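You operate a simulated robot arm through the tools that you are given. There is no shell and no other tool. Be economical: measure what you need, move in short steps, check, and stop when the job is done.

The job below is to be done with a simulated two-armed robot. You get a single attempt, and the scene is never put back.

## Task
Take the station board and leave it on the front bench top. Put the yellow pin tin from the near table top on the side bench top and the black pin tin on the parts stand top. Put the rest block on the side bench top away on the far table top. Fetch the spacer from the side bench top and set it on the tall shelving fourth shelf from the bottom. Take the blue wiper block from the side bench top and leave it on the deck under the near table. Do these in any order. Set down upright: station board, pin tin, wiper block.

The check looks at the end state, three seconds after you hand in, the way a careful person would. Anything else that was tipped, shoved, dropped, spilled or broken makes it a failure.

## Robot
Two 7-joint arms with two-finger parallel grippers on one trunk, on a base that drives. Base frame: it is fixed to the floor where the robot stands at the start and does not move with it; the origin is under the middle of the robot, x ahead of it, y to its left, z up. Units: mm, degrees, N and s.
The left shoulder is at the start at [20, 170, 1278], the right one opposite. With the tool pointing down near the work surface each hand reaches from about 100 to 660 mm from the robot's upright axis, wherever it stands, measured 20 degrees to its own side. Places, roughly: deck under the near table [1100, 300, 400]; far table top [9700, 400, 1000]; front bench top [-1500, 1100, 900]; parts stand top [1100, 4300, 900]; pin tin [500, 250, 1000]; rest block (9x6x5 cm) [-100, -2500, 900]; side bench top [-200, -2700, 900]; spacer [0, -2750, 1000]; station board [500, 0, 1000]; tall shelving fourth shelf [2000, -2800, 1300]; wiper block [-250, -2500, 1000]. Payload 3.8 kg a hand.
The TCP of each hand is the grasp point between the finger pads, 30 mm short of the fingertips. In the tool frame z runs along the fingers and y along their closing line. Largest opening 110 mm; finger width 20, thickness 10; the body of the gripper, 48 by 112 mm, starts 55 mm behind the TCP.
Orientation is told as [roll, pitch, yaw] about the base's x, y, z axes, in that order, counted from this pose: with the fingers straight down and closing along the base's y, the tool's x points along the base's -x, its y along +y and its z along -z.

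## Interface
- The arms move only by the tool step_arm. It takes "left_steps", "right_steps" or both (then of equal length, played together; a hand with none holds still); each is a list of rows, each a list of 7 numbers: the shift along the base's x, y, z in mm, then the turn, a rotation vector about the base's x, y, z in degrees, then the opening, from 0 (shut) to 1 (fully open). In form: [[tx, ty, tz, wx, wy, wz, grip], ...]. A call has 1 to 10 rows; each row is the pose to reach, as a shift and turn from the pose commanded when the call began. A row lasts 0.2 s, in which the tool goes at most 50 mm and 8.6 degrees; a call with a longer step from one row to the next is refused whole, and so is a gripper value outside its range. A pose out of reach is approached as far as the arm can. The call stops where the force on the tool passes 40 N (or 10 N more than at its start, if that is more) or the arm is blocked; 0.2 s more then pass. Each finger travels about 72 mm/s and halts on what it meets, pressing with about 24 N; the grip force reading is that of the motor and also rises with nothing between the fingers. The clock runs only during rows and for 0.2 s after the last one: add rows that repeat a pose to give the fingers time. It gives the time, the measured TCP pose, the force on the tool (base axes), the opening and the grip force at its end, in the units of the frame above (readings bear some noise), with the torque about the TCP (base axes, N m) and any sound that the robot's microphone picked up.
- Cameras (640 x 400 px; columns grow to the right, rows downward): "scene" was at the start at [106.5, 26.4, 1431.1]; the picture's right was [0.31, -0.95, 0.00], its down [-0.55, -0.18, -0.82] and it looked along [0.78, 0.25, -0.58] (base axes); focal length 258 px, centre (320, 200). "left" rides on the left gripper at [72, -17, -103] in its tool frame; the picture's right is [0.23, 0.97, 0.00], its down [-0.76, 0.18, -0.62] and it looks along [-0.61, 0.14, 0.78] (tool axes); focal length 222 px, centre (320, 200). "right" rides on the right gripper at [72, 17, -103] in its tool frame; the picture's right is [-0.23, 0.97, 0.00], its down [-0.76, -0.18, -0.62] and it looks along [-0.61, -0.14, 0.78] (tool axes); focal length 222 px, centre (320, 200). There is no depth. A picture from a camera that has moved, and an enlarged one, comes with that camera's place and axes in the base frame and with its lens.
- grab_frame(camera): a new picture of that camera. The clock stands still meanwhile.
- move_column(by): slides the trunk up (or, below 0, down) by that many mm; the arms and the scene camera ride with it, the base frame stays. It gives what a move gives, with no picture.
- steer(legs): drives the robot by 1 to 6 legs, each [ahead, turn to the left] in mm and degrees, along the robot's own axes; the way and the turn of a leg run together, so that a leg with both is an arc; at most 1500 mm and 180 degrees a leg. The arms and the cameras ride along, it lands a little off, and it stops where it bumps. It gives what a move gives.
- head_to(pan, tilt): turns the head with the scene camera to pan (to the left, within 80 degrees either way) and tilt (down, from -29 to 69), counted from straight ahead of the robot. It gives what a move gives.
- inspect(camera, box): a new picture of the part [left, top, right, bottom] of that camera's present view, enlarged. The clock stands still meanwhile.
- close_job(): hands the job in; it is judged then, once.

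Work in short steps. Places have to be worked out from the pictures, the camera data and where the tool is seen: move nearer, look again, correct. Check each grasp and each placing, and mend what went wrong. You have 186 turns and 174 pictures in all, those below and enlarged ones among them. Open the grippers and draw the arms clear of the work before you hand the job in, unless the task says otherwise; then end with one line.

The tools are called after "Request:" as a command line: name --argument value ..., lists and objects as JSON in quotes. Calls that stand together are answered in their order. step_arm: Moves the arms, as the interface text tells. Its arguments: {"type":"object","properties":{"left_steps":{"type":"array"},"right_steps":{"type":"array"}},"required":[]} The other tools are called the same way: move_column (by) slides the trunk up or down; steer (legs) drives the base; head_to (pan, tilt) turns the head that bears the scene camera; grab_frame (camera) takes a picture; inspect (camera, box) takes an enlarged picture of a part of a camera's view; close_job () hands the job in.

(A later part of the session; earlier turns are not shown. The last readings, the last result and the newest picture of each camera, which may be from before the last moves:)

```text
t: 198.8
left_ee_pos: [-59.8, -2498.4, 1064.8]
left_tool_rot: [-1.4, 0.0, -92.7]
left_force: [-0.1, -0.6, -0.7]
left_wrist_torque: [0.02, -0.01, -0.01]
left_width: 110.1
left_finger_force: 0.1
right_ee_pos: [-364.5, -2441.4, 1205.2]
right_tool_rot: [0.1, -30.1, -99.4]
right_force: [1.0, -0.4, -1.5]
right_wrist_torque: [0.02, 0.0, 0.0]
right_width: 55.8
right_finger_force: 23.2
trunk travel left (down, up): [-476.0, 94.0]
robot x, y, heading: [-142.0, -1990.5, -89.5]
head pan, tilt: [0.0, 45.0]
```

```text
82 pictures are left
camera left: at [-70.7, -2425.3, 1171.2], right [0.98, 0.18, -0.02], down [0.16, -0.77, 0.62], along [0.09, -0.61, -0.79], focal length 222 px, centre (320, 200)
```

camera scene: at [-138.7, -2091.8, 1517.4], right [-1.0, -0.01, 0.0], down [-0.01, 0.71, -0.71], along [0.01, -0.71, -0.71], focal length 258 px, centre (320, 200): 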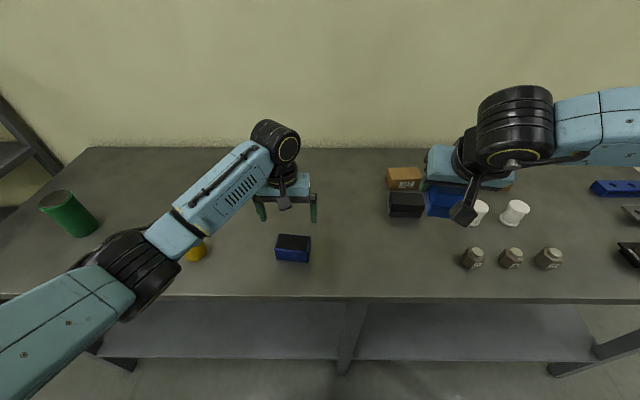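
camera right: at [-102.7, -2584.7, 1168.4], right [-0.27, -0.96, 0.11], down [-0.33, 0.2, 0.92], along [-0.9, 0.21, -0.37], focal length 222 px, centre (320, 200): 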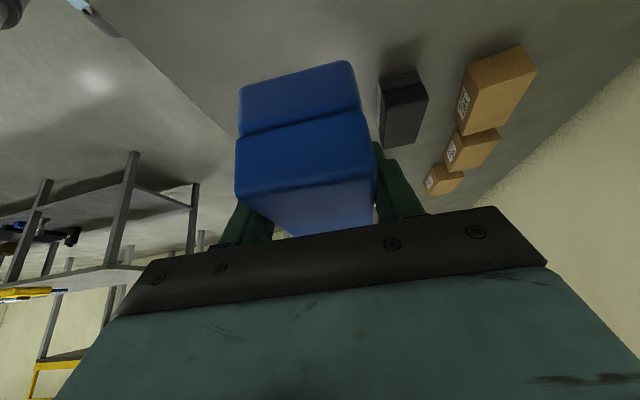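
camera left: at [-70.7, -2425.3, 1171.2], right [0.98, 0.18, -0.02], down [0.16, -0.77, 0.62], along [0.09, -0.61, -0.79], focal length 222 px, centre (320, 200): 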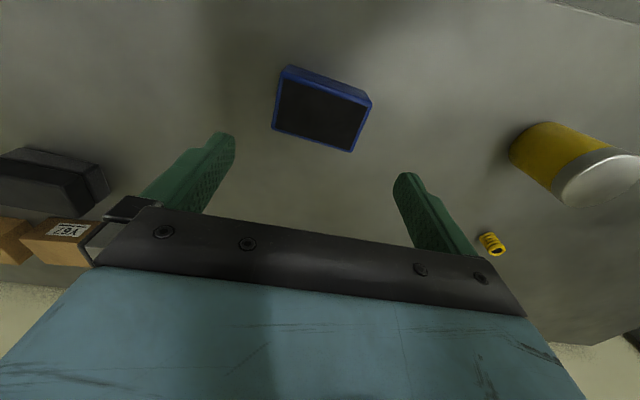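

The left elbow hangs close beside the yellow tin, so lowering here is risky. I lift, and shift the robot 230 mm to its right first, as I did for the ring.

Request:
step_arm --left_steps '[[0, 10, 45, 0, 0, 0, 1], [0, 20, 90, 0, 0, -1.5, 1], [0, 30, 130, 0, 0, -1.5, 1]]'

Request:
steer --legs '[[-300, 0], [0, -90], [230, 0], [0, 90], [300, 0]]'

Request:
grab_frame --camera "scene"

```text
t: 199.6
left_ee_pos: [-59.7, -2467.2, 1195.8]
left_tool_rot: [-1.5, 0.2, -94.2]
left_force: [-1.2, 0.7, -0.5]
left_wrist_torque: [0.0, 0.0, -0.06]
left_width: 110.1
left_finger_force: 0.0
right_ee_pos: [-364.4, -2440.5, 1204.7]
right_tool_rot: [0.1, -30.2, -99.3]
right_force: [0.2, -0.5, -2.7]
right_wrist_torque: [-0.02, 0.01, 0.05]
right_width: 55.8
right_finger_force: 23.8
trunk travel left (down, up): [-476.0, 94.0]
robot x, y, heading: [-139.0, -1989.8, -89.6]
head pan, tilt: [0.0, 45.0]
```

```text
t: 212.3
left_ee_pos: [-285.7, -2471.1, 1194.9]
left_tool_rot: [-1.4, 0.0, -93.8]
left_force: [0.5, 0.1, -0.1]
left_wrist_torque: [0.01, -0.03, 0.01]
left_width: 110.3
left_finger_force: 0.2
right_ee_pos: [-590.7, -2444.7, 1204.9]
right_tool_rot: [0.1, -30.1, -99.0]
right_force: [0.2, -0.5, -1.4]
right_wrist_torque: [0.03, 0.0, -0.01]
right_width: 55.7
right_finger_force: 24.0
trunk travel left (down, up): [-476.0, 94.0]
robot x, y, heading: [-368.4, -1986.5, -89.0]
head pan, tilt: [0.0, 45.0]
```

```text
81 pictures are left
camera scene: at [-366.6, -2093.8, 1517.4], right [-1.0, -0.01, 0.0], down [-0.01, 0.71, -0.71], along [0.01, -0.71, -0.71], focal length 258 px, centre (320, 200)
```

scene: 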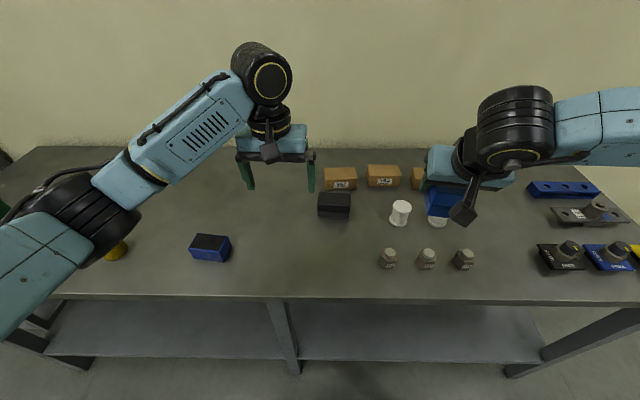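

I bring the left hand across, high, above the rest block, then look.

Request:
step_arm --left_steps '[[45, -5, 0, 0, 0, 0, 1], [90, -10, 0, 0, 0, 0, 1], [135, -15, 0, 0, 0, 0, 1], [180, -20, 0, 0, 0, 0, 1], [222.7, -23, -15, 0, 0, 0, 1], [222.7, -23, -60, 0, 0, 0, 1], [222.7, -23, -105, 0, 0, 0, 1]]'

Request:
grab_frame --camera "scene"

Request:
grab_frame --camera "left"

```text
t: 213.9
left_ee_pos: [-61.3, -2494.6, 1090.6]
left_tool_rot: [-1.4, -0.1, -93.7]
left_force: [0.7, -0.7, -0.8]
left_wrist_torque: [-0.02, 0.03, -0.01]
left_width: 109.9
left_finger_force: 0.0
right_ee_pos: [-589.3, -2445.4, 1204.2]
right_tool_rot: [0.0, -30.1, -99.1]
right_force: [-0.8, -0.3, -1.4]
right_wrist_torque: [0.03, 0.0, -0.01]
right_width: 55.7
right_finger_force: 24.1
trunk travel left (down, up): [-476.0, 94.0]
robot x, y, heading: [-371.2, -1994.6, -89.0]
head pan, tilt: [0.0, 45.0]
```

```text
80 pictures are left
camera scene: at [-366.2, -2093.6, 1517.4], right [-1.0, -0.01, 0.0], down [-0.01, 0.71, -0.71], along [0.01, -0.71, -0.71], focal length 258 px, centre (320, 200)
```

scene: 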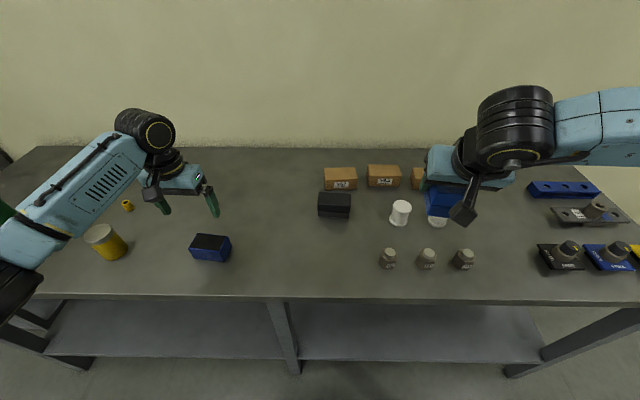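

```text
79 pictures are left
camera left: at [-70.6, -2420.8, 1195.8], right [0.99, 0.16, -0.03], down [0.14, -0.77, 0.62], along [0.08, -0.61, -0.79], focal length 222 px, centre (320, 200)
```

left: 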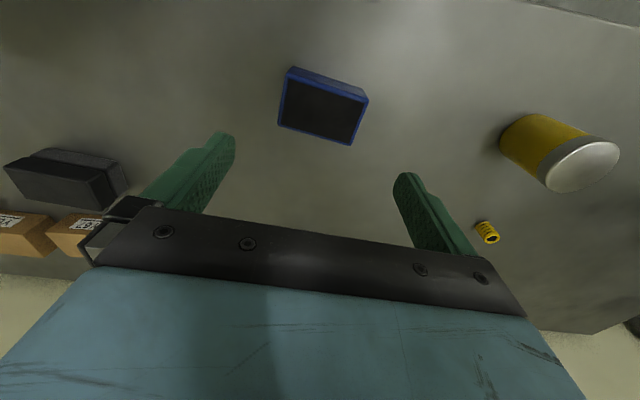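

Arm is well clear of the tin and the block centre reads [-62, -2493]. I descend over it.

Request:
step_arm --left_steps '[[-1, 1, -45, 0, 0, 0, 1], [-1, 1, -90, 0, 0, 0, 1], [-1, 1, -125, 0, 0, 0, 1], [-1, 1, -145, 0, 0, 0, 1], [-1, 1, -154, 0, 0, 0, 1]]'

Request:
grab_frame --camera "left"

Request:
grab_frame --camera "scene"

```text
t: 215.2
left_ee_pos: [-63.9, -2492.7, 934.3]
left_tool_rot: [-1.5, 0.0, -93.9]
left_force: [0.4, 0.2, 0.2]
left_wrist_torque: [-0.04, -0.02, 0.0]
left_width: 110.0
left_finger_force: 0.2
right_ee_pos: [-590.1, -2445.3, 1205.3]
right_tool_rot: [0.1, -30.1, -99.0]
right_force: [-0.3, -0.2, -1.5]
right_wrist_torque: [0.01, 0.05, 0.0]
right_width: 56.0
right_finger_force: 24.0
trunk travel left (down, up): [-476.0, 94.0]
robot x, y, heading: [-369.0, -1993.7, -89.3]
head pan, tilt: [0.0, 45.0]
```

```text
78 pictures are left
camera left: at [-73.2, -2418.8, 1041.0], right [0.99, 0.16, -0.03], down [0.14, -0.77, 0.62], along [0.08, -0.61, -0.79], focal length 222 px, centre (320, 200)
```

left: 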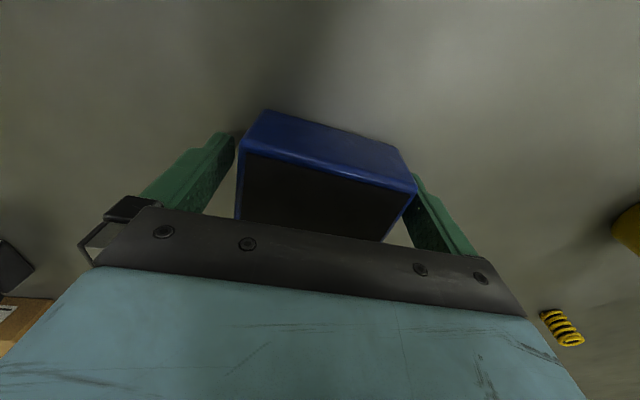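

```text
77 pictures are left
camera scene: at [-366.7, -2093.5, 1517.5], right [-1.0, -0.01, 0.0], down [-0.01, 0.71, -0.71], along [0.01, -0.71, -0.71], focal length 258 px, centre (320, 200)
```

scene: 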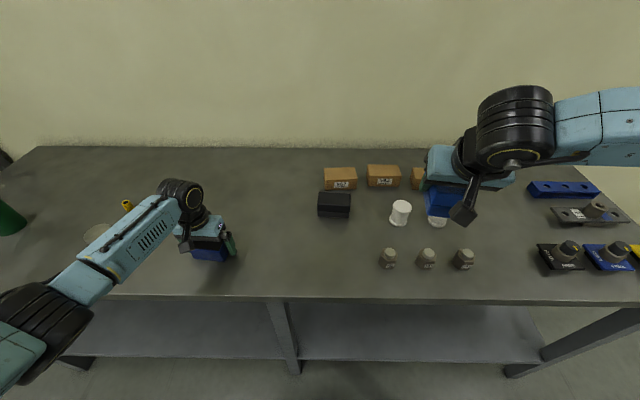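

Block is between the fingers. I close and lift.

Request:
step_arm --left_steps '[[0, 0, 0, 0, 0, 0, 0.85], [0, 0, 0, 0, 0, 0, 0.7], [0, 0, 0, 0, 0, 0, 0.6], [0, 0, 0, 0, 0, 0, 0.6], [0, 0, 20, 0, 0, 0, 0.6], [0, 0, 60, 0, 0, 0, 0.6], [0, 0, 105, 0, 0, 0, 0.6], [-10, 0, 150, 0, 0, 0, 0.6], [-30, 0, 190, 0, 0, 0, 0.6], [-70, 20, 210, 0, 0, 0, 0.6]]'

Request:
grab_frame --camera "scene"

Request:
grab_frame --camera "left"

```text
t: 217.3
left_ee_pos: [-135.3, -2473.4, 1146.0]
left_tool_rot: [-1.5, 0.1, -93.8]
left_force: [-0.5, 0.7, -3.1]
left_wrist_torque: [0.01, -0.04, -0.03]
left_width: 90.6
left_finger_force: 23.6
right_ee_pos: [-591.9, -2444.6, 1204.6]
right_tool_rot: [0.0, -30.0, -99.2]
right_force: [0.6, -0.1, 0.2]
right_wrist_torque: [-0.01, -0.02, 0.04]
right_width: 55.8
right_finger_force: 24.0
trunk travel left (down, up): [-476.0, 94.0]
robot x, y, heading: [-367.8, -1988.9, -89.0]
head pan, tilt: [0.0, 45.0]
```

```text
76 pictures are left
camera scene: at [-367.4, -2092.9, 1517.5], right [-1.0, -0.01, 0.0], down [-0.01, 0.71, -0.71], along [0.01, -0.71, -0.71], focal length 258 px, centre (320, 200)
```

scene: 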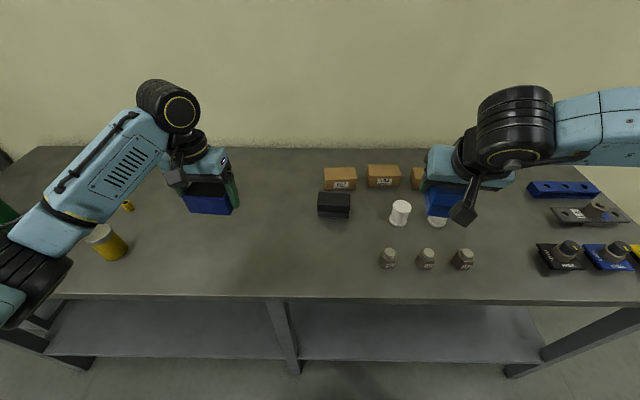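

```text
75 pictures are left
camera left: at [-143.8, -2399.3, 1251.4], right [0.99, 0.16, -0.02], down [0.14, -0.77, 0.62], along [0.08, -0.61, -0.79], focal length 222 px, centre (320, 200)
```

left: 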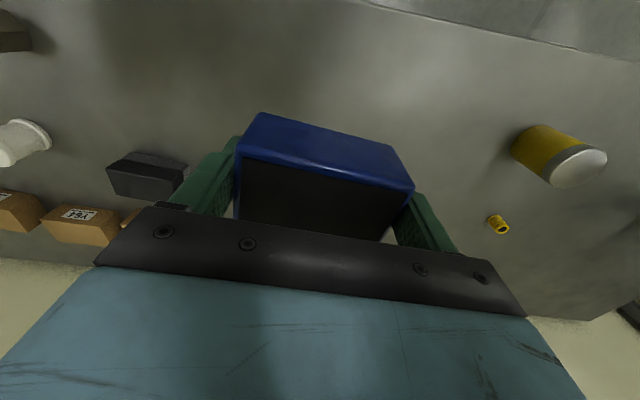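

Both blocks are held. I drive to the right side of the near table, stopping 750 mm off it.

Request:
steer --legs '[[-450, 0], [0, 112], [1490, 0], [0, 67]]'

Request:
head_to --pan 0 --tilt 40

Request:
grab_frame --camera "scene"

```text
t: 234.6
left_ee_pos: [797.5, -504.3, 1145.8]
left_tool_rot: [-1.5, 0.0, 83.7]
left_force: [0.0, 0.2, -3.2]
left_wrist_torque: [-0.02, 0.02, 0.0]
left_width: 89.9
left_finger_force: 24.5
right_ee_pos: [1252.7, -554.2, 1204.8]
right_tool_rot: [0.2, -30.1, 78.4]
right_force: [0.8, -0.8, -1.0]
right_wrist_torque: [-0.01, -0.01, -0.02]
right_width: 55.8
right_finger_force: 24.1
trunk travel left (down, up): [-476.0, 94.0]
robot x, y, heading: [1012.6, -998.0, 88.1]
head pan, tilt: [0.0, 45.0]
```

```text
t: 235.3
left_ee_pos: [798.2, -505.6, 1144.7]
left_tool_rot: [-1.6, 0.0, 83.6]
left_force: [0.4, -0.9, -2.4]
left_wrist_torque: [-0.03, -0.01, 0.01]
left_width: 90.2
left_finger_force: 24.2
right_ee_pos: [1253.4, -553.9, 1203.0]
right_tool_rot: [0.1, -30.1, 78.5]
right_force: [-0.3, 0.8, -1.3]
right_wrist_torque: [0.02, -0.01, -0.02]
right_width: 56.0
right_finger_force: 24.1
trunk travel left (down, up): [-476.0, 94.0]
robot x, y, heading: [1011.5, -999.9, 88.2]
head pan, tilt: [0.0, 40.0]
```

```text
74 pictures are left
camera scene: at [1016.8, -892.6, 1524.7], right [1.0, -0.03, 0.0], down [-0.02, -0.64, -0.77], along [0.02, 0.77, -0.64], focal length 258 px, centre (320, 200)
```

scene: 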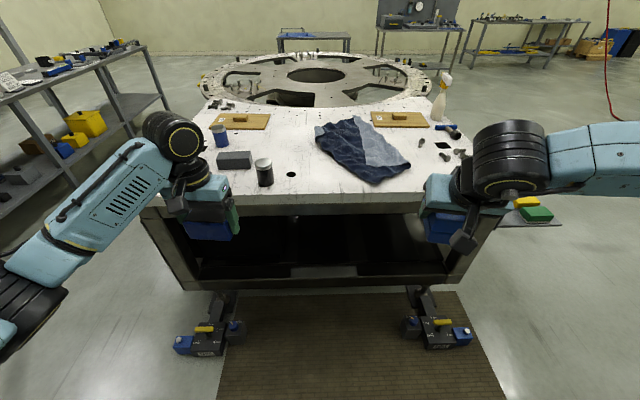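

I pull the left hand with the rest block back beside the robot, and square the right hand forward.

Request:
step_arm --left_steps '[[-25, -40, 0, 0, 0, 0, 0.6], [-50, -80, 0, 0, 0, 0, 0.6], [-75, -120, 0, 0, 0, 0, 0.6], [-100, -160, 0, 0, 0, 0, 0.6], [-125, -200, 0, 0, 0, 0, 0.6], [-150, -240, 0, 0, 0, 0, 0.6], [-175, -280, 0, 0, 0, 0, 0.6]]' --right_steps '[[0, 0, 0, 0, 0, 3, 0.15], [0, 0, 0, 0, 0, 6, 0.15], [0, 0, 0, 0, 0, 9.5, 0.15], [0, 0, 0, 0, 0, 9.5, 0.15], [0, 0, 0, 0, 0, 9.5, 0.15], [0, 0, 0, 0, 0, 9.5, 0.15], [0, 0, 0, 0, 0, 9.5, 0.15]]'

Request:
move_column --by -300

Request:
grab_frame --camera "scene"

```text
t: 236.9
left_ee_pos: [621.8, -784.6, 1145.6]
left_tool_rot: [-1.5, 0.0, 83.6]
left_force: [-0.3, -0.1, -3.4]
left_wrist_torque: [0.03, -0.01, -0.04]
left_width: 90.2
left_finger_force: 24.4
right_ee_pos: [1254.3, -555.0, 1204.3]
right_tool_rot: [0.1, -30.2, 87.9]
right_force: [-0.2, 0.2, -1.2]
right_wrist_torque: [0.04, 0.01, 0.0]
right_width: 55.8
right_finger_force: 24.2
trunk travel left (down, up): [-476.0, 94.0]
robot x, y, heading: [1010.5, -1000.6, 88.3]
head pan, tilt: [0.0, 40.0]
```

```text
t: 239.9
left_ee_pos: [621.5, -782.9, 844.3]
left_tool_rot: [-1.5, 0.0, 83.6]
left_force: [-0.1, 0.4, -3.4]
left_wrist_torque: [-0.05, 0.01, -0.02]
left_width: 90.1
left_finger_force: 24.3
right_ee_pos: [1252.7, -554.3, 904.5]
right_tool_rot: [0.1, -30.1, 87.9]
right_force: [-0.3, 0.2, -1.3]
right_wrist_torque: [-0.03, -0.02, 0.01]
right_width: 55.8
right_finger_force: 24.2
trunk travel left (down, up): [-176.0, 394.0]
robot x, y, heading: [1014.3, -1000.9, 88.3]
head pan, tilt: [0.0, 40.0]
```

```text
73 pictures are left
camera scene: at [1016.8, -892.8, 1224.8], right [1.0, -0.03, 0.0], down [-0.02, -0.64, -0.77], along [0.02, 0.77, -0.64], focal length 258 px, centre (320, 200)
```

scene: 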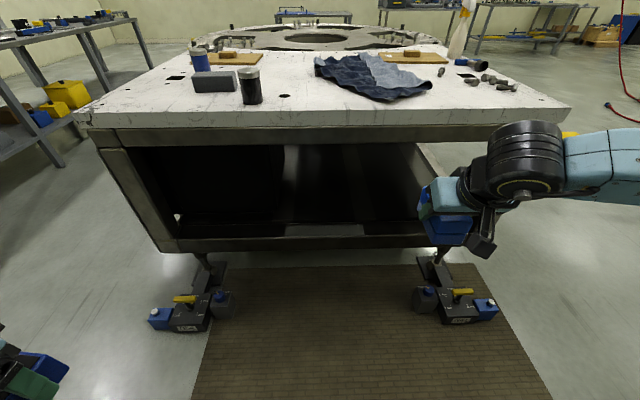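

I lower the trunk the rest of the way and bring the wiper down in front of the opening, then check heights against the beam.

Request:
move_column --by -175

Request:
step_arm --right_steps '[[-12, 0, -40, 0, 0, 0, 0.15], [-24, 0, -80, 0, 0, 0, 0.15], [-36, 0, -120, 0, 0, 0, 0.15], [-48, 0, -160, 0, 0, 0, 0.15], [-60, 0, -190, 0, 0, 0, 0.15]]'

Request:
head_to --pan -10 --tilt 30

Request:
grab_frame --camera "scene"

Request:
grab_frame --camera "right"

```text
t: 241.8
left_ee_pos: [621.6, -783.0, 668.9]
left_tool_rot: [-1.5, -0.1, 83.7]
left_force: [-0.1, 0.4, -3.3]
left_wrist_torque: [-0.04, -0.02, 0.01]
left_width: 90.0
left_finger_force: 23.8
right_ee_pos: [1252.0, -554.7, 730.2]
right_tool_rot: [0.1, -30.1, 87.9]
right_force: [0.2, 0.7, -0.4]
right_wrist_torque: [0.0, -0.02, 0.02]
right_width: 55.6
right_finger_force: 24.0
trunk travel left (down, up): [-1.0, 569.0]
robot x, y, heading: [1013.8, -1001.3, 88.2]
head pan, tilt: [0.0, 40.0]
```

```text
t: 243.0
left_ee_pos: [621.6, -782.1, 669.9]
left_tool_rot: [-1.6, 0.1, 83.6]
left_force: [0.7, -0.6, -2.1]
left_wrist_torque: [-0.03, -0.02, -0.01]
left_width: 89.9
left_finger_force: 24.4
right_ee_pos: [1192.0, -553.7, 538.2]
right_tool_rot: [0.1, -30.1, 87.9]
right_force: [-0.2, -0.5, -0.3]
right_wrist_torque: [-0.02, -0.02, 0.02]
right_width: 55.9
right_finger_force: 24.6
trunk travel left (down, up): [-1.0, 569.0]
robot x, y, heading: [1011.5, -999.0, 88.3]
head pan, tilt: [0.0, 40.0]
```

```text
t: 243.8
left_ee_pos: [619.7, -782.7, 668.9]
left_tool_rot: [-1.5, 0.0, 83.5]
left_force: [0.4, 0.1, -2.9]
left_wrist_torque: [-0.02, 0.01, -0.01]
left_width: 89.7
left_finger_force: 24.2
right_ee_pos: [1192.9, -554.2, 539.7]
right_tool_rot: [0.1, -30.2, 87.9]
right_force: [-0.1, 0.5, -0.7]
right_wrist_torque: [-0.02, 0.02, -0.02]
right_width: 55.6
right_finger_force: 23.5
trunk travel left (down, up): [-1.0, 569.0]
robot x, y, heading: [1012.5, -1002.0, 88.2]
head pan, tilt: [-10.0, 30.0]
```

```text
72 pictures are left
camera scene: at [1032.6, -889.2, 1065.0], right [0.98, -0.2, 0.0], down [-0.1, -0.49, -0.87], along [0.18, 0.85, -0.5], focal length 258 px, centre (320, 200)
```

scene: 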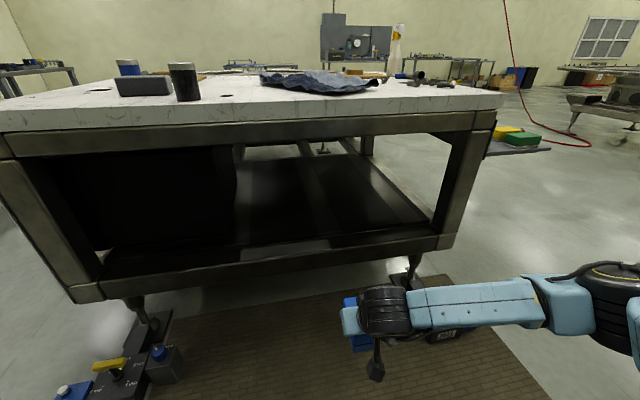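

```text
71 pictures are left
camera right: at [1171.9, -668.1, 592.8], right [-0.97, 0.23, 0.12], down [0.19, 0.34, 0.92], along [0.17, 0.91, -0.37], focal length 222 px, centre (320, 200)
```

right: 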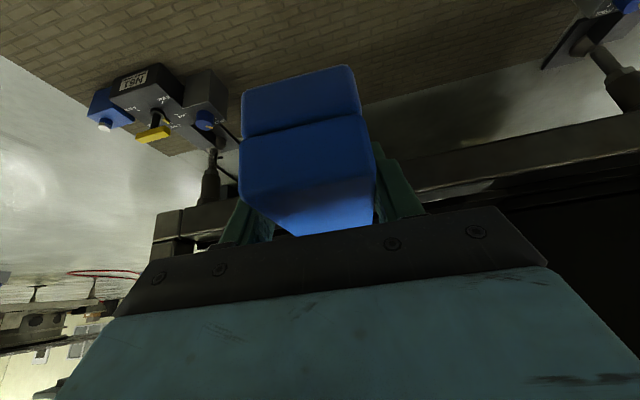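

Beam top is around z 460 at y ≈ -225. The right elbow sticks out to the right and would near the table leg, so I shift the robot 115 mm left first, with the hand raised a little, then advance part way.

Request:
step_arm --right_steps '[[0, 0, 25, 0, 0, 0, 0.15]]'

Request:
steer --legs '[[0, 90], [120, 0], [0, -88.5], [250, 0]]'

Request:
grab_frame --camera "scene"

Request:
grab_frame --camera "right"

```text
t: 244.2
left_ee_pos: [622.3, -782.9, 670.2]
left_tool_rot: [-1.5, 0.0, 83.6]
left_force: [0.2, 0.1, -2.5]
left_wrist_torque: [-0.06, 0.01, -0.03]
left_width: 90.1
left_finger_force: 23.6
right_ee_pos: [1193.5, -553.7, 564.2]
right_tool_rot: [-0.1, -30.1, 87.9]
right_force: [0.7, 0.0, -0.7]
right_wrist_torque: [-0.01, -0.01, 0.01]
right_width: 55.7
right_finger_force: 24.6
trunk travel left (down, up): [-1.0, 569.0]
robot x, y, heading: [1013.5, -1002.6, 88.2]
head pan, tilt: [-10.0, 30.0]
```

```text
t: 254.4
left_ee_pos: [489.7, -549.2, 669.6]
left_tool_rot: [-1.6, 0.0, 86.0]
left_force: [0.5, 0.1, -3.3]
left_wrist_torque: [-0.04, -0.02, 0.01]
left_width: 89.8
left_finger_force: 23.7
right_ee_pos: [1050.3, -294.6, 564.1]
right_tool_rot: [0.1, -30.2, 90.3]
right_force: [0.0, 0.1, -0.6]
right_wrist_torque: [0.01, 0.02, -0.03]
right_width: 55.7
right_finger_force: 23.9
trunk travel left (down, up): [-1.0, 569.0]
robot x, y, heading: [887.1, -746.1, 90.9]
head pan, tilt: [-10.0, 30.0]
```

```text
70 pictures are left
camera scene: at [904.7, -636.7, 1065.0], right [0.99, -0.16, 0.0], down [-0.08, -0.49, -0.87], along [0.14, 0.85, -0.5], focal length 258 px, centre (320, 200)
```

scene: 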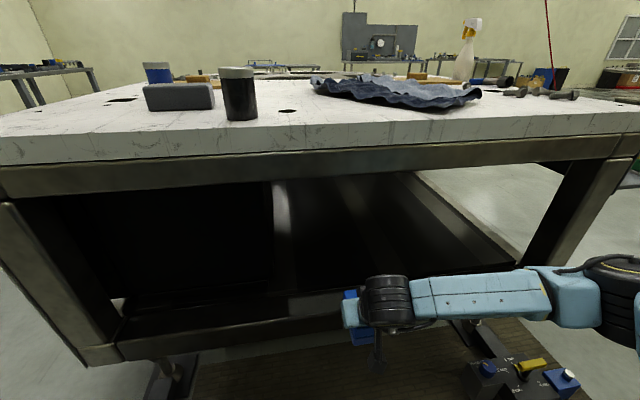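

```text
69 pictures are left
camera right: at [1034.5, -409.7, 617.3], right [-0.97, 0.19, 0.11], down [0.18, 0.35, 0.92], along [0.14, 0.92, -0.37], focal length 222 px, centre (320, 200)
```

right: 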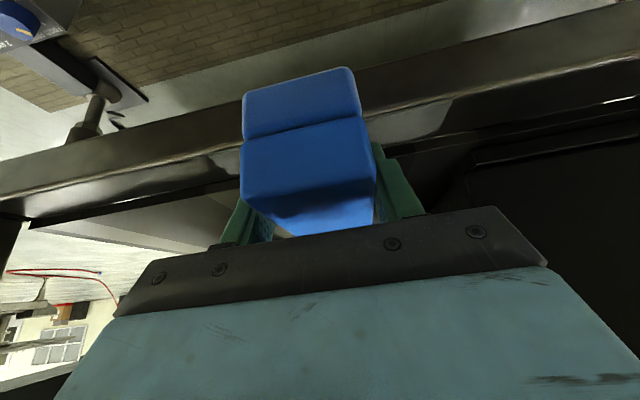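

Height margin over the beam is fine. I advance 110 mm, then extend the arm inward and look.

Request:
steer --legs '[[110, 0]]'

Request:
step_arm --right_steps '[[0, 30, 0, 0, 0, 0, 0.15], [0, 60, 0, 0, 0, 0, 0.15], [0, 90, 0, 0, 0, 0, 0.15], [0, 120, 0, 0, 0, 0, 0.15]]'

Request:
grab_frame --camera "scene"

Request:
grab_frame --camera "right"

```text
t: 255.6
left_ee_pos: [487.1, -438.6, 668.4]
left_tool_rot: [-1.6, 0.1, 86.1]
left_force: [-0.3, -0.2, -3.9]
left_wrist_torque: [-0.07, -0.02, 0.01]
left_width: 89.9
left_finger_force: 23.9
right_ee_pos: [1049.1, -185.8, 564.0]
right_tool_rot: [0.1, -30.2, 90.3]
right_force: [0.2, -0.4, -1.4]
right_wrist_torque: [-0.01, 0.0, 0.02]
right_width: 55.8
right_finger_force: 23.7
trunk travel left (down, up): [-1.0, 569.0]
robot x, y, heading: [883.4, -635.4, 90.7]
head pan, tilt: [-10.0, 30.0]
```

```text
t: 256.6
left_ee_pos: [488.1, -438.0, 669.3]
left_tool_rot: [-1.5, 0.1, 86.0]
left_force: [0.0, -1.0, -3.3]
left_wrist_torque: [0.0, -0.02, -0.01]
left_width: 90.1
left_finger_force: 23.8
right_ee_pos: [1048.5, -65.3, 564.4]
right_tool_rot: [0.0, -30.0, 90.4]
right_force: [-0.4, -1.0, -1.5]
right_wrist_torque: [-0.01, -0.02, 0.0]
right_width: 55.7
right_finger_force: 23.9
trunk travel left (down, up): [-1.0, 569.0]
robot x, y, heading: [886.8, -635.7, 90.7]
head pan, tilt: [-10.0, 30.0]
```

```text
68 pictures are left
camera scene: at [903.2, -527.3, 1065.0], right [0.99, -0.16, 0.0], down [-0.08, -0.49, -0.87], along [0.14, 0.85, -0.5], focal length 258 px, centre (320, 200)
```

scene: 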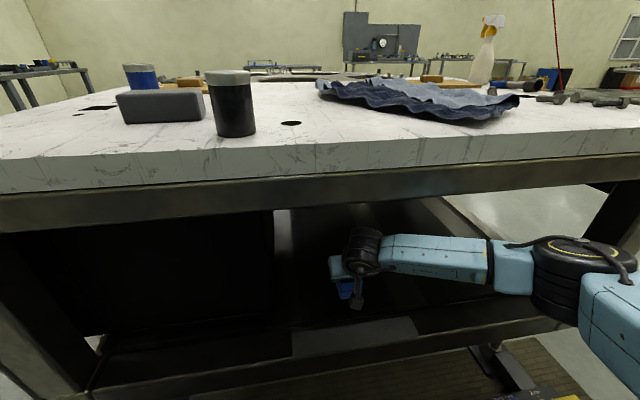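

```text
67 pictures are left
camera right: at [1032.4, -180.2, 617.3], right [-0.97, 0.19, 0.11], down [0.18, 0.35, 0.92], along [0.14, 0.92, -0.37], focal length 222 px, centre (320, 200)
```

right: 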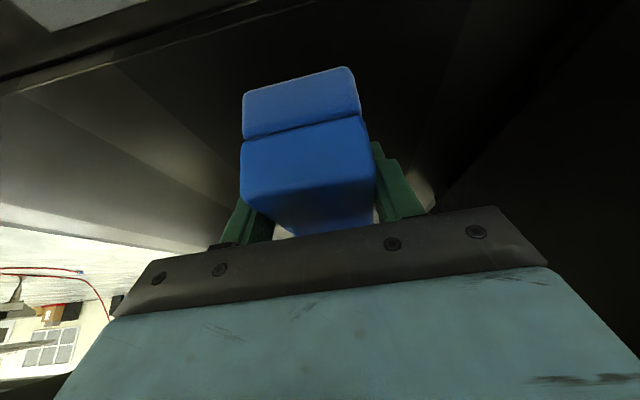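

The block is inside over the deck with room to the cabinet. I lower to 515, then in small steps.

Request:
step_arm --right_steps '[[0, 0, -20, 0, 0, 0, 0.15], [0, 0, -40, 0, 0, 0, 0.15], [0, 0, -50, 0, 0, 0, 0.15], [0, 0, -54, 0, 0, 0, 0.15], [0, 0, -58, 0, 0, 0, 0.15], [0, 0, -58, 0, 0, 0, 0.15]]'

Request:
step_arm --right_steps '[[0, 0, -4, 0, 0, 0, 0.15], [0, 0, -8, 0, 0, 0, 0.15], [0, 0, -8, 0, 0, 0, 0.15]]'

Request:
grab_frame --camera "right"

```text
t: 258.0
left_ee_pos: [488.2, -439.1, 669.9]
left_tool_rot: [-1.5, 0.1, 86.1]
left_force: [0.2, -0.1, -3.1]
left_wrist_torque: [-0.02, 0.03, 0.02]
left_width: 89.9
left_finger_force: 23.9
right_ee_pos: [1050.5, -65.2, 504.9]
right_tool_rot: [0.1, -30.1, 90.4]
right_force: [0.6, 0.8, -0.8]
right_wrist_torque: [-0.01, 0.0, -0.03]
right_width: 55.8
right_finger_force: 23.6
trunk travel left (down, up): [-1.0, 569.0]
robot x, y, heading: [888.1, -639.0, 90.7]
head pan, tilt: [-10.0, 30.0]
```

```text
t: 258.8
left_ee_pos: [488.2, -437.9, 669.6]
left_tool_rot: [-1.5, 0.1, 86.0]
left_force: [-0.3, -0.3, -3.6]
left_wrist_torque: [-0.02, 0.03, -0.01]
left_width: 89.9
left_finger_force: 24.0
right_ee_pos: [1049.9, -66.3, 496.9]
right_tool_rot: [0.0, -30.2, 90.4]
right_force: [-0.3, -0.1, -2.3]
right_wrist_torque: [-0.04, -0.01, -0.02]
right_width: 55.8
right_finger_force: 24.1
trunk travel left (down, up): [-1.0, 569.0]
robot x, y, heading: [889.4, -635.4, 90.8]
head pan, tilt: [-10.0, 30.0]
```

```text
66 pictures are left
camera right: at [1033.1, -180.7, 551.3], right [-0.97, 0.19, 0.11], down [0.18, 0.35, 0.92], along [0.14, 0.92, -0.37], focal length 222 px, centre (320, 200)
```

right: 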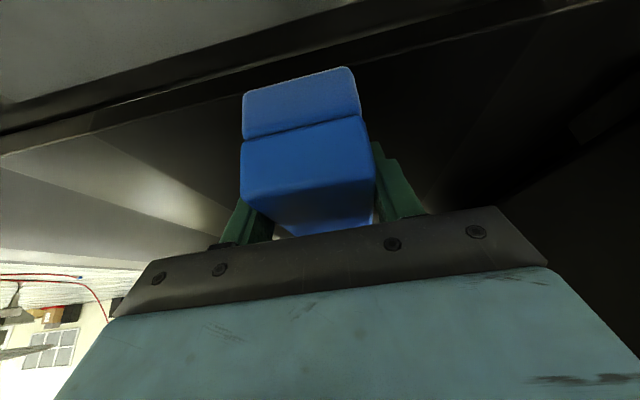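

No contact yet, and the block's near end may overlap the beam/deck junction. I raise slightly and extend 50 mm further in.

Request:
step_arm --right_steps '[[0, 0, 15, 0, 0, 0, 0.15], [5, 25, 15, 0, 0, 0, 0.15], [10, 50, 15, 0, 0, 0, 0.15], [10, 50, 15, 0, 0, 0, 0.15]]'

Request:
grab_frame --camera "scene"

Request:
grab_frame --camera "right"

```text
t: 259.8
left_ee_pos: [488.2, -438.2, 669.4]
left_tool_rot: [-1.6, 0.1, 85.9]
left_force: [0.0, -0.3, -3.9]
left_wrist_torque: [0.0, -0.01, 0.02]
left_width: 89.9
left_finger_force: 24.4
right_ee_pos: [1060.2, -15.4, 512.6]
right_tool_rot: [0.0, -30.1, 90.4]
right_force: [-0.4, 0.3, -1.8]
right_wrist_torque: [0.0, 0.03, -0.01]
right_width: 55.8
right_finger_force: 24.1
trunk travel left (down, up): [-1.0, 569.0]
robot x, y, heading: [887.2, -635.4, 90.6]
head pan, tilt: [-10.0, 30.0]
```

```text
65 pictures are left
camera scene: at [903.3, -527.3, 1065.0], right [0.99, -0.16, 0.0], down [-0.08, -0.49, -0.87], along [0.14, 0.85, -0.5], focal length 258 px, centre (320, 200)
```

scene: 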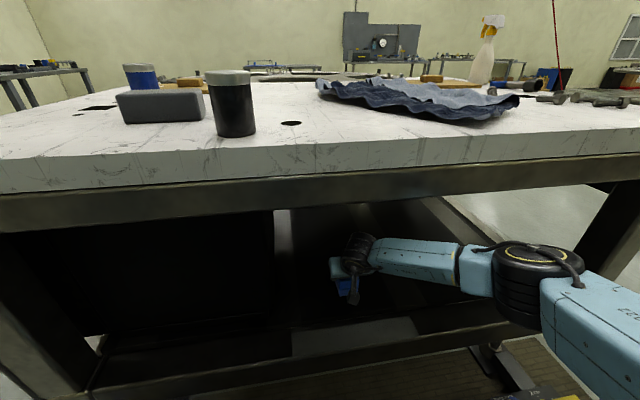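

```text
64 pictures are left
camera right: at [1043.6, -130.3, 566.3], right [-0.97, 0.19, 0.11], down [0.18, 0.35, 0.92], along [0.14, 0.92, -0.37], focal length 222 px, centre (320, 200)
```

right: 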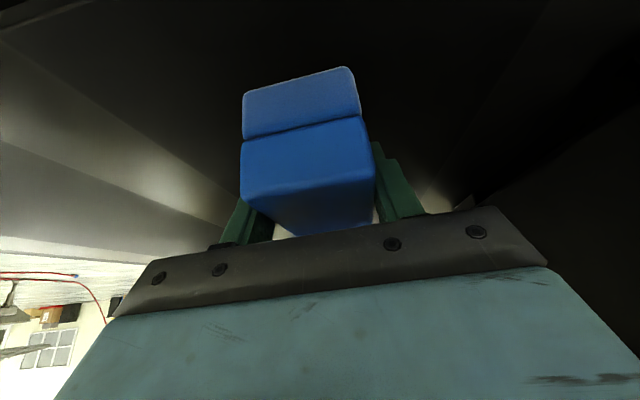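

Block is now fully over the deck, elbow in front of the frame and clear. I lower in small steps.

Request:
step_arm --right_steps '[[0, 0, -10, 0, 0, 0, 0.15], [0, 0, -18, 0, 0, 0, 0.15], [0, 0, -22, 0, 0, 0, 0.15], [0, 0, -26, 0, 0, 0, 0.15], [0, 0, -26, 0, 0, 0, 0.15]]'

Request:
step_arm --right_steps '[[0, 0, -4, 0, 0, 0, 0.15], [0, 0, -8, 0, 0, 0, 0.15], [0, 0, -8, 0, 0, 0, 0.15]]'

Request:
grab_frame --camera "right"

```text
t: 261.0
left_ee_pos: [488.2, -438.7, 668.5]
left_tool_rot: [-1.4, 0.2, 86.0]
left_force: [-0.5, 0.0, -3.6]
left_wrist_torque: [-0.01, 0.0, -0.02]
left_width: 90.0
left_finger_force: 23.8
right_ee_pos: [1060.3, -16.4, 486.9]
right_tool_rot: [0.1, -30.1, 90.4]
right_force: [-0.3, 0.6, -1.5]
right_wrist_torque: [0.0, -0.01, -0.02]
right_width: 55.7
right_finger_force: 24.0
trunk travel left (down, up): [-1.0, 569.0]
robot x, y, heading: [889.6, -637.5, 90.7]
head pan, tilt: [-10.0, 30.0]
```

```text
t: 261.8
left_ee_pos: [488.0, -439.9, 669.6]
left_tool_rot: [-1.6, 0.0, 86.0]
left_force: [-0.7, 0.2, -3.2]
left_wrist_torque: [-0.05, 0.03, -0.01]
left_width: 89.8
left_finger_force: 23.9
right_ee_pos: [1059.5, -14.7, 482.0]
right_tool_rot: [0.1, -30.4, 90.4]
right_force: [1.3, -2.9, 16.9]
right_wrist_torque: [-0.01, -0.12, -0.07]
right_width: 55.7
right_finger_force: 23.6
trunk travel left (down, up): [-1.0, 569.0]
robot x, y, heading: [887.2, -638.9, 91.1]
head pan, tilt: [-10.0, 30.0]
```

```text
63 pictures are left
camera right: at [1042.8, -129.9, 535.0], right [-0.97, 0.19, 0.12], down [0.18, 0.34, 0.92], along [0.14, 0.92, -0.37], focal length 222 px, centre (320, 200)
```

right: 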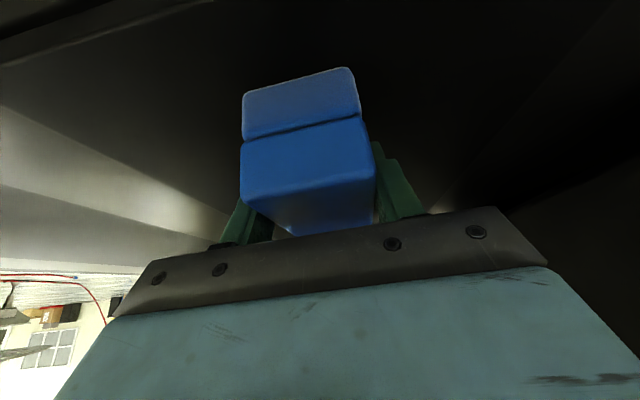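

Contact at 482 (deck ≈ 440). I release and back out along the tool axis, then outward.

Request:
step_arm --right_steps '[[0, 0, 1, 0, 0, 0, 0.4], [0, 0, 1, 0, 0, 0, 0.6], [0, 0, 1, 0, 0, 0, 0.75], [0, 0, 1, 0, 0, 0, 0.75], [0, -18, 31, 0, 0, 0, 0.75], [0, -36, 62, 0, 0, 0, 0.75], [0, -55, 90, 0, 0, 0, 0.75], [0, -95, 100, 0, 0, 0, 0.75], [0, -140, 105, 0, 0, 0, 0.75], [0, -185, 105, 0, 0, 0, 0.75]]'

Request:
grab_frame --camera "right"

Request:
grab_frame --camera "scene"

```text
t: 264.0
left_ee_pos: [488.1, -439.0, 669.2]
left_tool_rot: [-1.5, 0.0, 86.0]
left_force: [0.2, 0.0, -3.3]
left_wrist_torque: [-0.03, 0.0, 0.02]
left_width: 89.8
left_finger_force: 23.4
right_ee_pos: [1059.9, -201.5, 584.1]
right_tool_rot: [0.0, -30.2, 90.2]
right_force: [-0.2, 0.2, 0.4]
right_wrist_torque: [-0.01, 0.0, -0.01]
right_width: 82.7
right_finger_force: 0.1
trunk travel left (down, up): [-1.0, 569.0]
robot x, y, heading: [886.1, -634.6, 90.9]
head pan, tilt: [-10.0, 30.0]
```

```text
62 pictures are left
camera right: at [1043.2, -315.7, 637.0], right [-0.97, 0.19, 0.12], down [0.18, 0.35, 0.92], along [0.14, 0.92, -0.37], focal length 222 px, centre (320, 200)
```

right: 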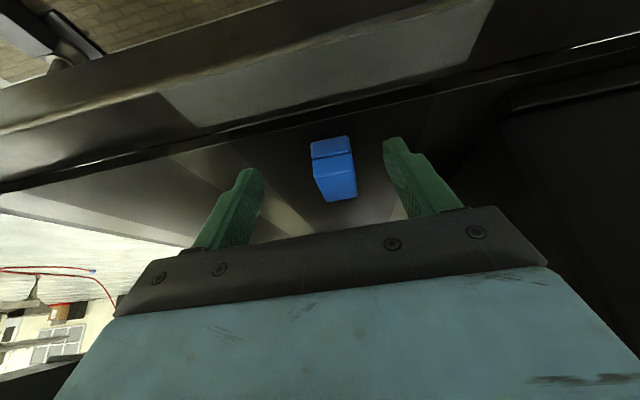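

```text
61 pictures are left
camera scene: at [903.3, -527.4, 1065.1], right [0.99, -0.16, 0.0], down [-0.08, -0.49, -0.87], along [0.14, 0.85, -0.5], focal length 258 px, centre (320, 200)
```

scene: 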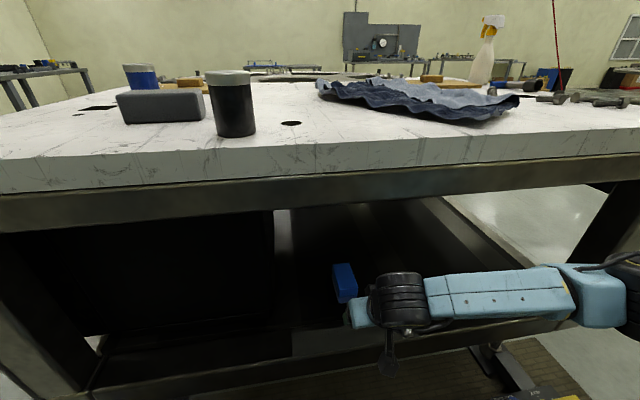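

The wiper stands on the deck. I back off, raise the trunk, and straighten the right hand for the black tin.

Request:
steer --legs '[[-330, 0]]'

Request:
move_column --by 400

Request:
step_arm --right_steps '[[-10, 0, 35, -7.5, 0, 0, 1], [-20, 0, 70, -15, 0, 0, 1], [-30, 0, 105, -22.5, 0, 0, 1], [-40, 0, 140, -30.2, 0, 0, 1], [-40, 0, 170, -30.2, 0, 0, 1]]'

Request:
steer --legs '[[0, 90], [225, 0], [0, -91]]'

Request:
head_to --pan -10 --tilt 45

Request:
grab_frame --camera "scene"

```text
t: 266.2
left_ee_pos: [492.2, -766.0, 669.3]
left_tool_rot: [-1.5, 0.1, 85.9]
left_force: [-0.1, 0.0, -2.7]
left_wrist_torque: [-0.02, 0.01, 0.02]
left_width: 89.8
left_finger_force: 23.7
right_ee_pos: [1063.5, -529.4, 582.8]
right_tool_rot: [0.1, -30.1, 90.2]
right_force: [-0.7, -0.3, -1.0]
right_wrist_torque: [0.01, 0.0, -0.01]
right_width: 82.7
right_finger_force: 0.0
trunk travel left (down, up): [-1.0, 569.0]
robot x, y, heading: [890.4, -963.9, 90.4]
head pan, tilt: [-10.0, 30.0]
```

```text
t: 270.0
left_ee_pos: [492.2, -765.4, 1069.0]
left_tool_rot: [-1.5, -0.1, 85.9]
left_force: [-0.4, 0.0, -2.2]
left_wrist_torque: [-0.02, -0.01, 0.01]
left_width: 89.7
left_finger_force: 23.6
right_ee_pos: [1064.3, -529.4, 983.6]
right_tool_rot: [0.1, -30.1, 90.2]
right_force: [0.0, -0.5, -0.4]
right_wrist_torque: [-0.03, -0.01, -0.02]
right_width: 82.3
right_finger_force: 0.0
trunk travel left (down, up): [-401.0, 169.0]
robot x, y, heading: [885.1, -964.5, 90.5]
head pan, tilt: [-10.0, 30.0]
```

```text
t: 271.2
left_ee_pos: [492.7, -766.6, 1068.8]
left_tool_rot: [-1.5, 0.0, 85.9]
left_force: [0.3, -0.8, -2.6]
left_wrist_torque: [0.03, 0.02, 0.0]
left_width: 89.5
left_finger_force: 24.5
right_ee_pos: [1024.5, -529.1, 1153.4]
right_tool_rot: [0.1, 0.1, 90.3]
right_force: [-1.1, 1.2, 0.6]
right_wrist_torque: [0.01, -0.05, -0.01]
right_width: 109.9
right_finger_force: 0.1
trunk travel left (down, up): [-401.0, 169.0]
robot x, y, heading: [891.5, -963.6, 90.6]
head pan, tilt: [-10.0, 30.0]
```

```text
t: 280.6
left_ee_pos: [272.5, -759.7, 1069.5]
left_tool_rot: [-1.5, -0.1, 84.9]
left_force: [0.6, 0.1, -2.1]
left_wrist_torque: [-0.04, 0.01, 0.0]
left_width: 89.8
left_finger_force: 24.0
right_ee_pos: [808.3, -530.7, 1153.3]
right_tool_rot: [0.2, 0.0, 89.0]
right_force: [0.1, -0.5, -0.3]
right_wrist_torque: [0.0, -0.01, 0.01]
right_width: 109.9
right_finger_force: 0.1
trunk travel left (down, up): [-401.0, 169.0]
robot x, y, heading: [671.4, -965.1, 89.4]
head pan, tilt: [-10.0, 30.0]
```

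```text
t: 281.3
left_ee_pos: [271.4, -758.8, 1070.3]
left_tool_rot: [-1.4, 0.0, 85.0]
left_force: [-0.1, 0.1, -3.9]
left_wrist_torque: [0.01, -0.03, 0.0]
left_width: 89.5
left_finger_force: 23.5
right_ee_pos: [808.1, -531.0, 1153.3]
right_tool_rot: [0.2, 0.1, 89.1]
right_force: [1.2, -1.2, 0.6]
right_wrist_torque: [0.0, 0.02, 0.02]
right_width: 110.1
right_finger_force: 0.0
trunk travel left (down, up): [-401.0, 169.0]
robot x, y, heading: [665.4, -966.0, 89.5]
head pan, tilt: [-10.0, 45.0]
```

```text
60 pictures are left
camera scene: at [683.1, -865.5, 1442.5], right [0.98, -0.18, 0.0], down [-0.13, -0.69, -0.71], along [0.13, 0.7, -0.71], focal length 258 px, centre (320, 200)
```

scene: 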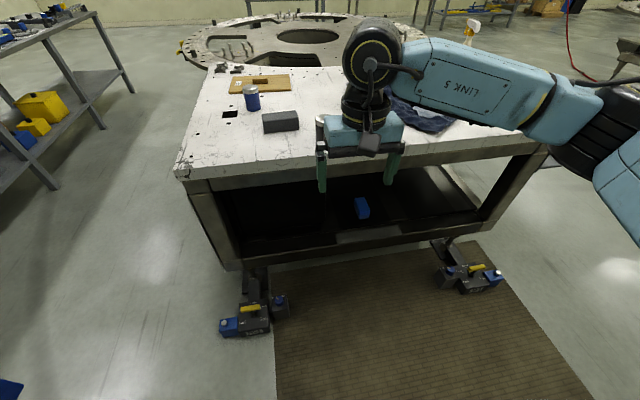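

The hand hides the tin. I drive in 300 mm and look with the right camera.

Request:
steer --legs '[[300, 0]]'

Request:
grab_frame --camera "right"

Request:
grab_frame --camera "scene"

```text
t: 283.4
left_ee_pos: [273.3, -463.3, 1069.2]
left_tool_rot: [-1.5, 0.1, 84.8]
left_force: [0.0, -0.2, -2.7]
left_wrist_torque: [0.0, -0.01, 0.01]
left_width: 89.9
left_finger_force: 24.2
right_ee_pos: [810.4, -234.2, 1153.9]
right_tool_rot: [0.2, 0.1, 89.1]
right_force: [0.7, 0.1, 0.3]
right_wrist_torque: [-0.02, 0.01, 0.01]
right_width: 110.3
right_finger_force: 0.0
trunk travel left (down, up): [-401.0, 169.0]
robot x, y, heading: [669.1, -666.7, 89.7]
head pan, tilt: [-10.0, 45.0]
```

```text
59 pictures are left
camera right: at [792.5, -306.2, 1256.9], right [-0.97, 0.24, 0.0], down [0.19, 0.76, 0.62], along [0.15, 0.6, -0.78], focal length 222 px, centre (320, 200)
```

right: 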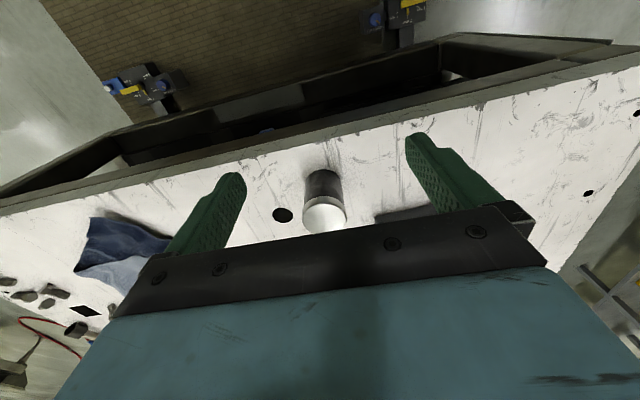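

```text
58 pictures are left
camera scene: at [685.5, -567.8, 1442.4], right [0.98, -0.18, 0.0], down [-0.13, -0.7, -0.71], along [0.13, 0.69, -0.71], focal length 258 px, centre (320, 200)
```

scene: 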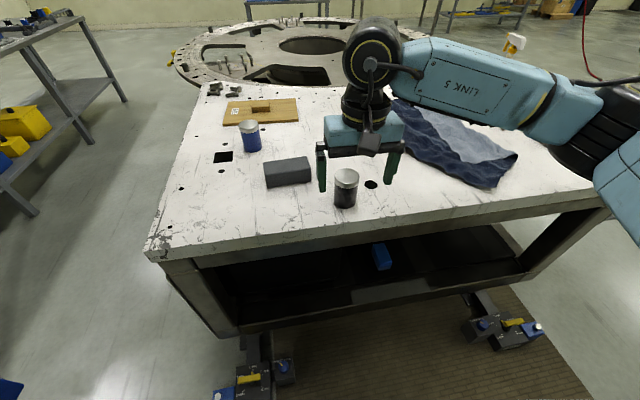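

Both views agree: black tin lid at [836, -113.5]. I move over it and look once more before descending.

Request:
step_arm --right_steps '[[9, 40, -10, 0, 0, 0, 0.85], [18, 80, -25, 0, 0, 0, 0.85], [26, 120.5, -45, 0, 0, 0, 0.85], [26, 120.5, -60, 0, 0, 0, 0.85], [26, 120.5, -60, 0, 0, 0, 0.85]]'

Request:
grab_frame --camera "right"

```text
t: 284.6
left_ee_pos: [274.0, -462.0, 1071.2]
left_tool_rot: [-1.5, 0.1, 84.8]
left_force: [0.3, -0.7, -3.7]
left_wrist_torque: [0.0, -0.02, 0.0]
left_width: 89.8
left_finger_force: 24.0
right_ee_pos: [836.7, -114.1, 1094.1]
right_tool_rot: [0.2, 0.1, 89.1]
right_force: [0.2, 0.1, -0.6]
right_wrist_torque: [0.01, -0.02, -0.05]
right_width: 93.6
right_finger_force: 0.1
trunk travel left (down, up): [-401.0, 169.0]
robot x, y, heading: [667.4, -669.0, 89.4]
head pan, tilt: [-10.0, 45.0]
```

```text
57 pictures are left
camera right: at [818.4, -186.0, 1196.8], right [-0.97, 0.24, 0.0], down [0.19, 0.76, 0.62], along [0.15, 0.6, -0.78], focal length 222 px, centre (320, 200)
```

right: 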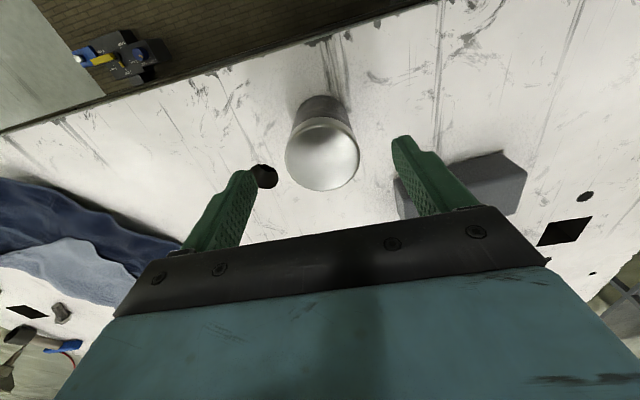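

Lid reads [836, -109]; the grey block stays clear of the finger. I descend and close.

Request:
step_arm --right_steps '[[-1, 2, -35, 0, 0, 0, 0.85], [-1, 3, -70, 0, 0, 0, 0.85], [-1, 3, -94, 0, 0, 0, 0.85], [-1, 3, -94, 0, 0, 0, 0.7], [-1, 3, -94, 0, 0, 0, 0.5], [-1, 3, -94, 0, 0, 0, 0.35], [-1, 3, -94, 0, 0, 0, 0.3], [-1, 3, -94, 0, 0, 0, 0.3]]'

Request:
grab_frame --camera "right"

```text
t: 286.4
left_ee_pos: [274.9, -462.6, 1070.0]
left_tool_rot: [-1.4, 0.1, 84.7]
left_force: [0.1, 0.3, -2.8]
left_wrist_torque: [-0.04, -0.01, 0.01]
left_width: 89.8
left_finger_force: 24.3
right_ee_pos: [835.2, -111.7, 1000.5]
right_tool_rot: [0.1, 0.0, 89.1]
right_force: [-0.8, -1.2, -0.3]
right_wrist_torque: [0.01, -0.01, -0.01]
right_width: 60.9
right_finger_force: 24.2
trunk travel left (down, up): [-401.0, 169.0]
robot x, y, heading: [670.7, -666.6, 89.8]
head pan, tilt: [-10.0, 45.0]
```

```text
56 pictures are left
camera right: at [817.6, -183.4, 1104.0], right [-0.97, 0.24, 0.0], down [0.19, 0.76, 0.62], along [0.15, 0.6, -0.78], focal length 222 px, centre (320, 200)
```

right: 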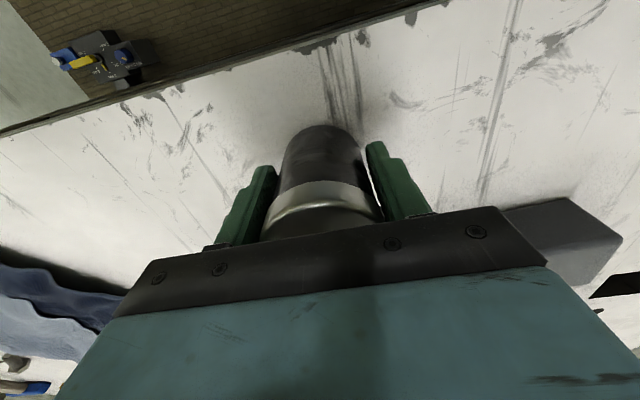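

Gripped. I lift the tin and draw it in.

Request:
step_arm --right_steps '[[0, 0, 20, 0, 0, 0, 0.3], [0, 0, 60, 0, 0, 0, 0.3], [0, 0, 105, 0, 0, 0, 0.3], [0, 0, 150, 0, 0, 0, 0.3], [0, -30, 185, 0, 0, 0, 0.3], [0, -70, 200, 0, 0, 0, 0.3], [0, -115, 205, 0, 0, 0, 0.3]]'

Request:
grab_frame --camera "right"

```text
t: 288.0
left_ee_pos: [274.4, -462.8, 1069.4]
left_tool_rot: [-1.5, 0.0, 84.8]
left_force: [0.8, 0.1, -4.0]
left_wrist_torque: [0.01, -0.02, -0.02]
left_width: 89.5
left_finger_force: 24.0
right_ee_pos: [836.7, -225.6, 1203.9]
right_tool_rot: [0.3, 0.0, 89.1]
right_force: [0.1, 0.3, -3.6]
right_wrist_torque: [0.0, 0.0, -0.01]
right_width: 60.9
right_finger_force: 24.0
trunk travel left (down, up): [-401.0, 169.0]
robot x, y, heading: [670.1, -672.0, 89.7]
head pan, tilt: [-10.0, 45.0]
```

```text
55 pictures are left
camera right: at [818.5, -298.9, 1308.2], right [-0.97, 0.24, 0.0], down [0.19, 0.76, 0.62], along [0.15, 0.6, -0.78], focal length 222 px, centre (320, 200)
```

right: 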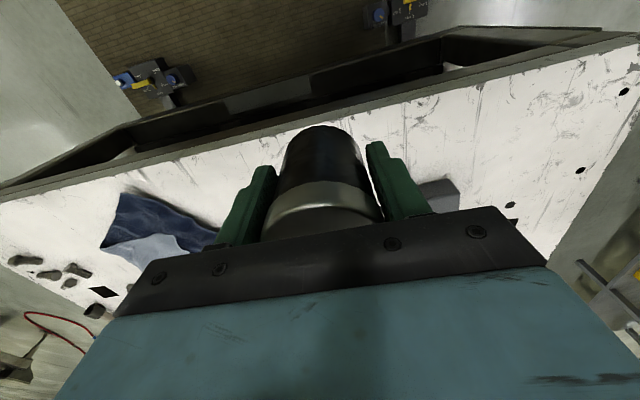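

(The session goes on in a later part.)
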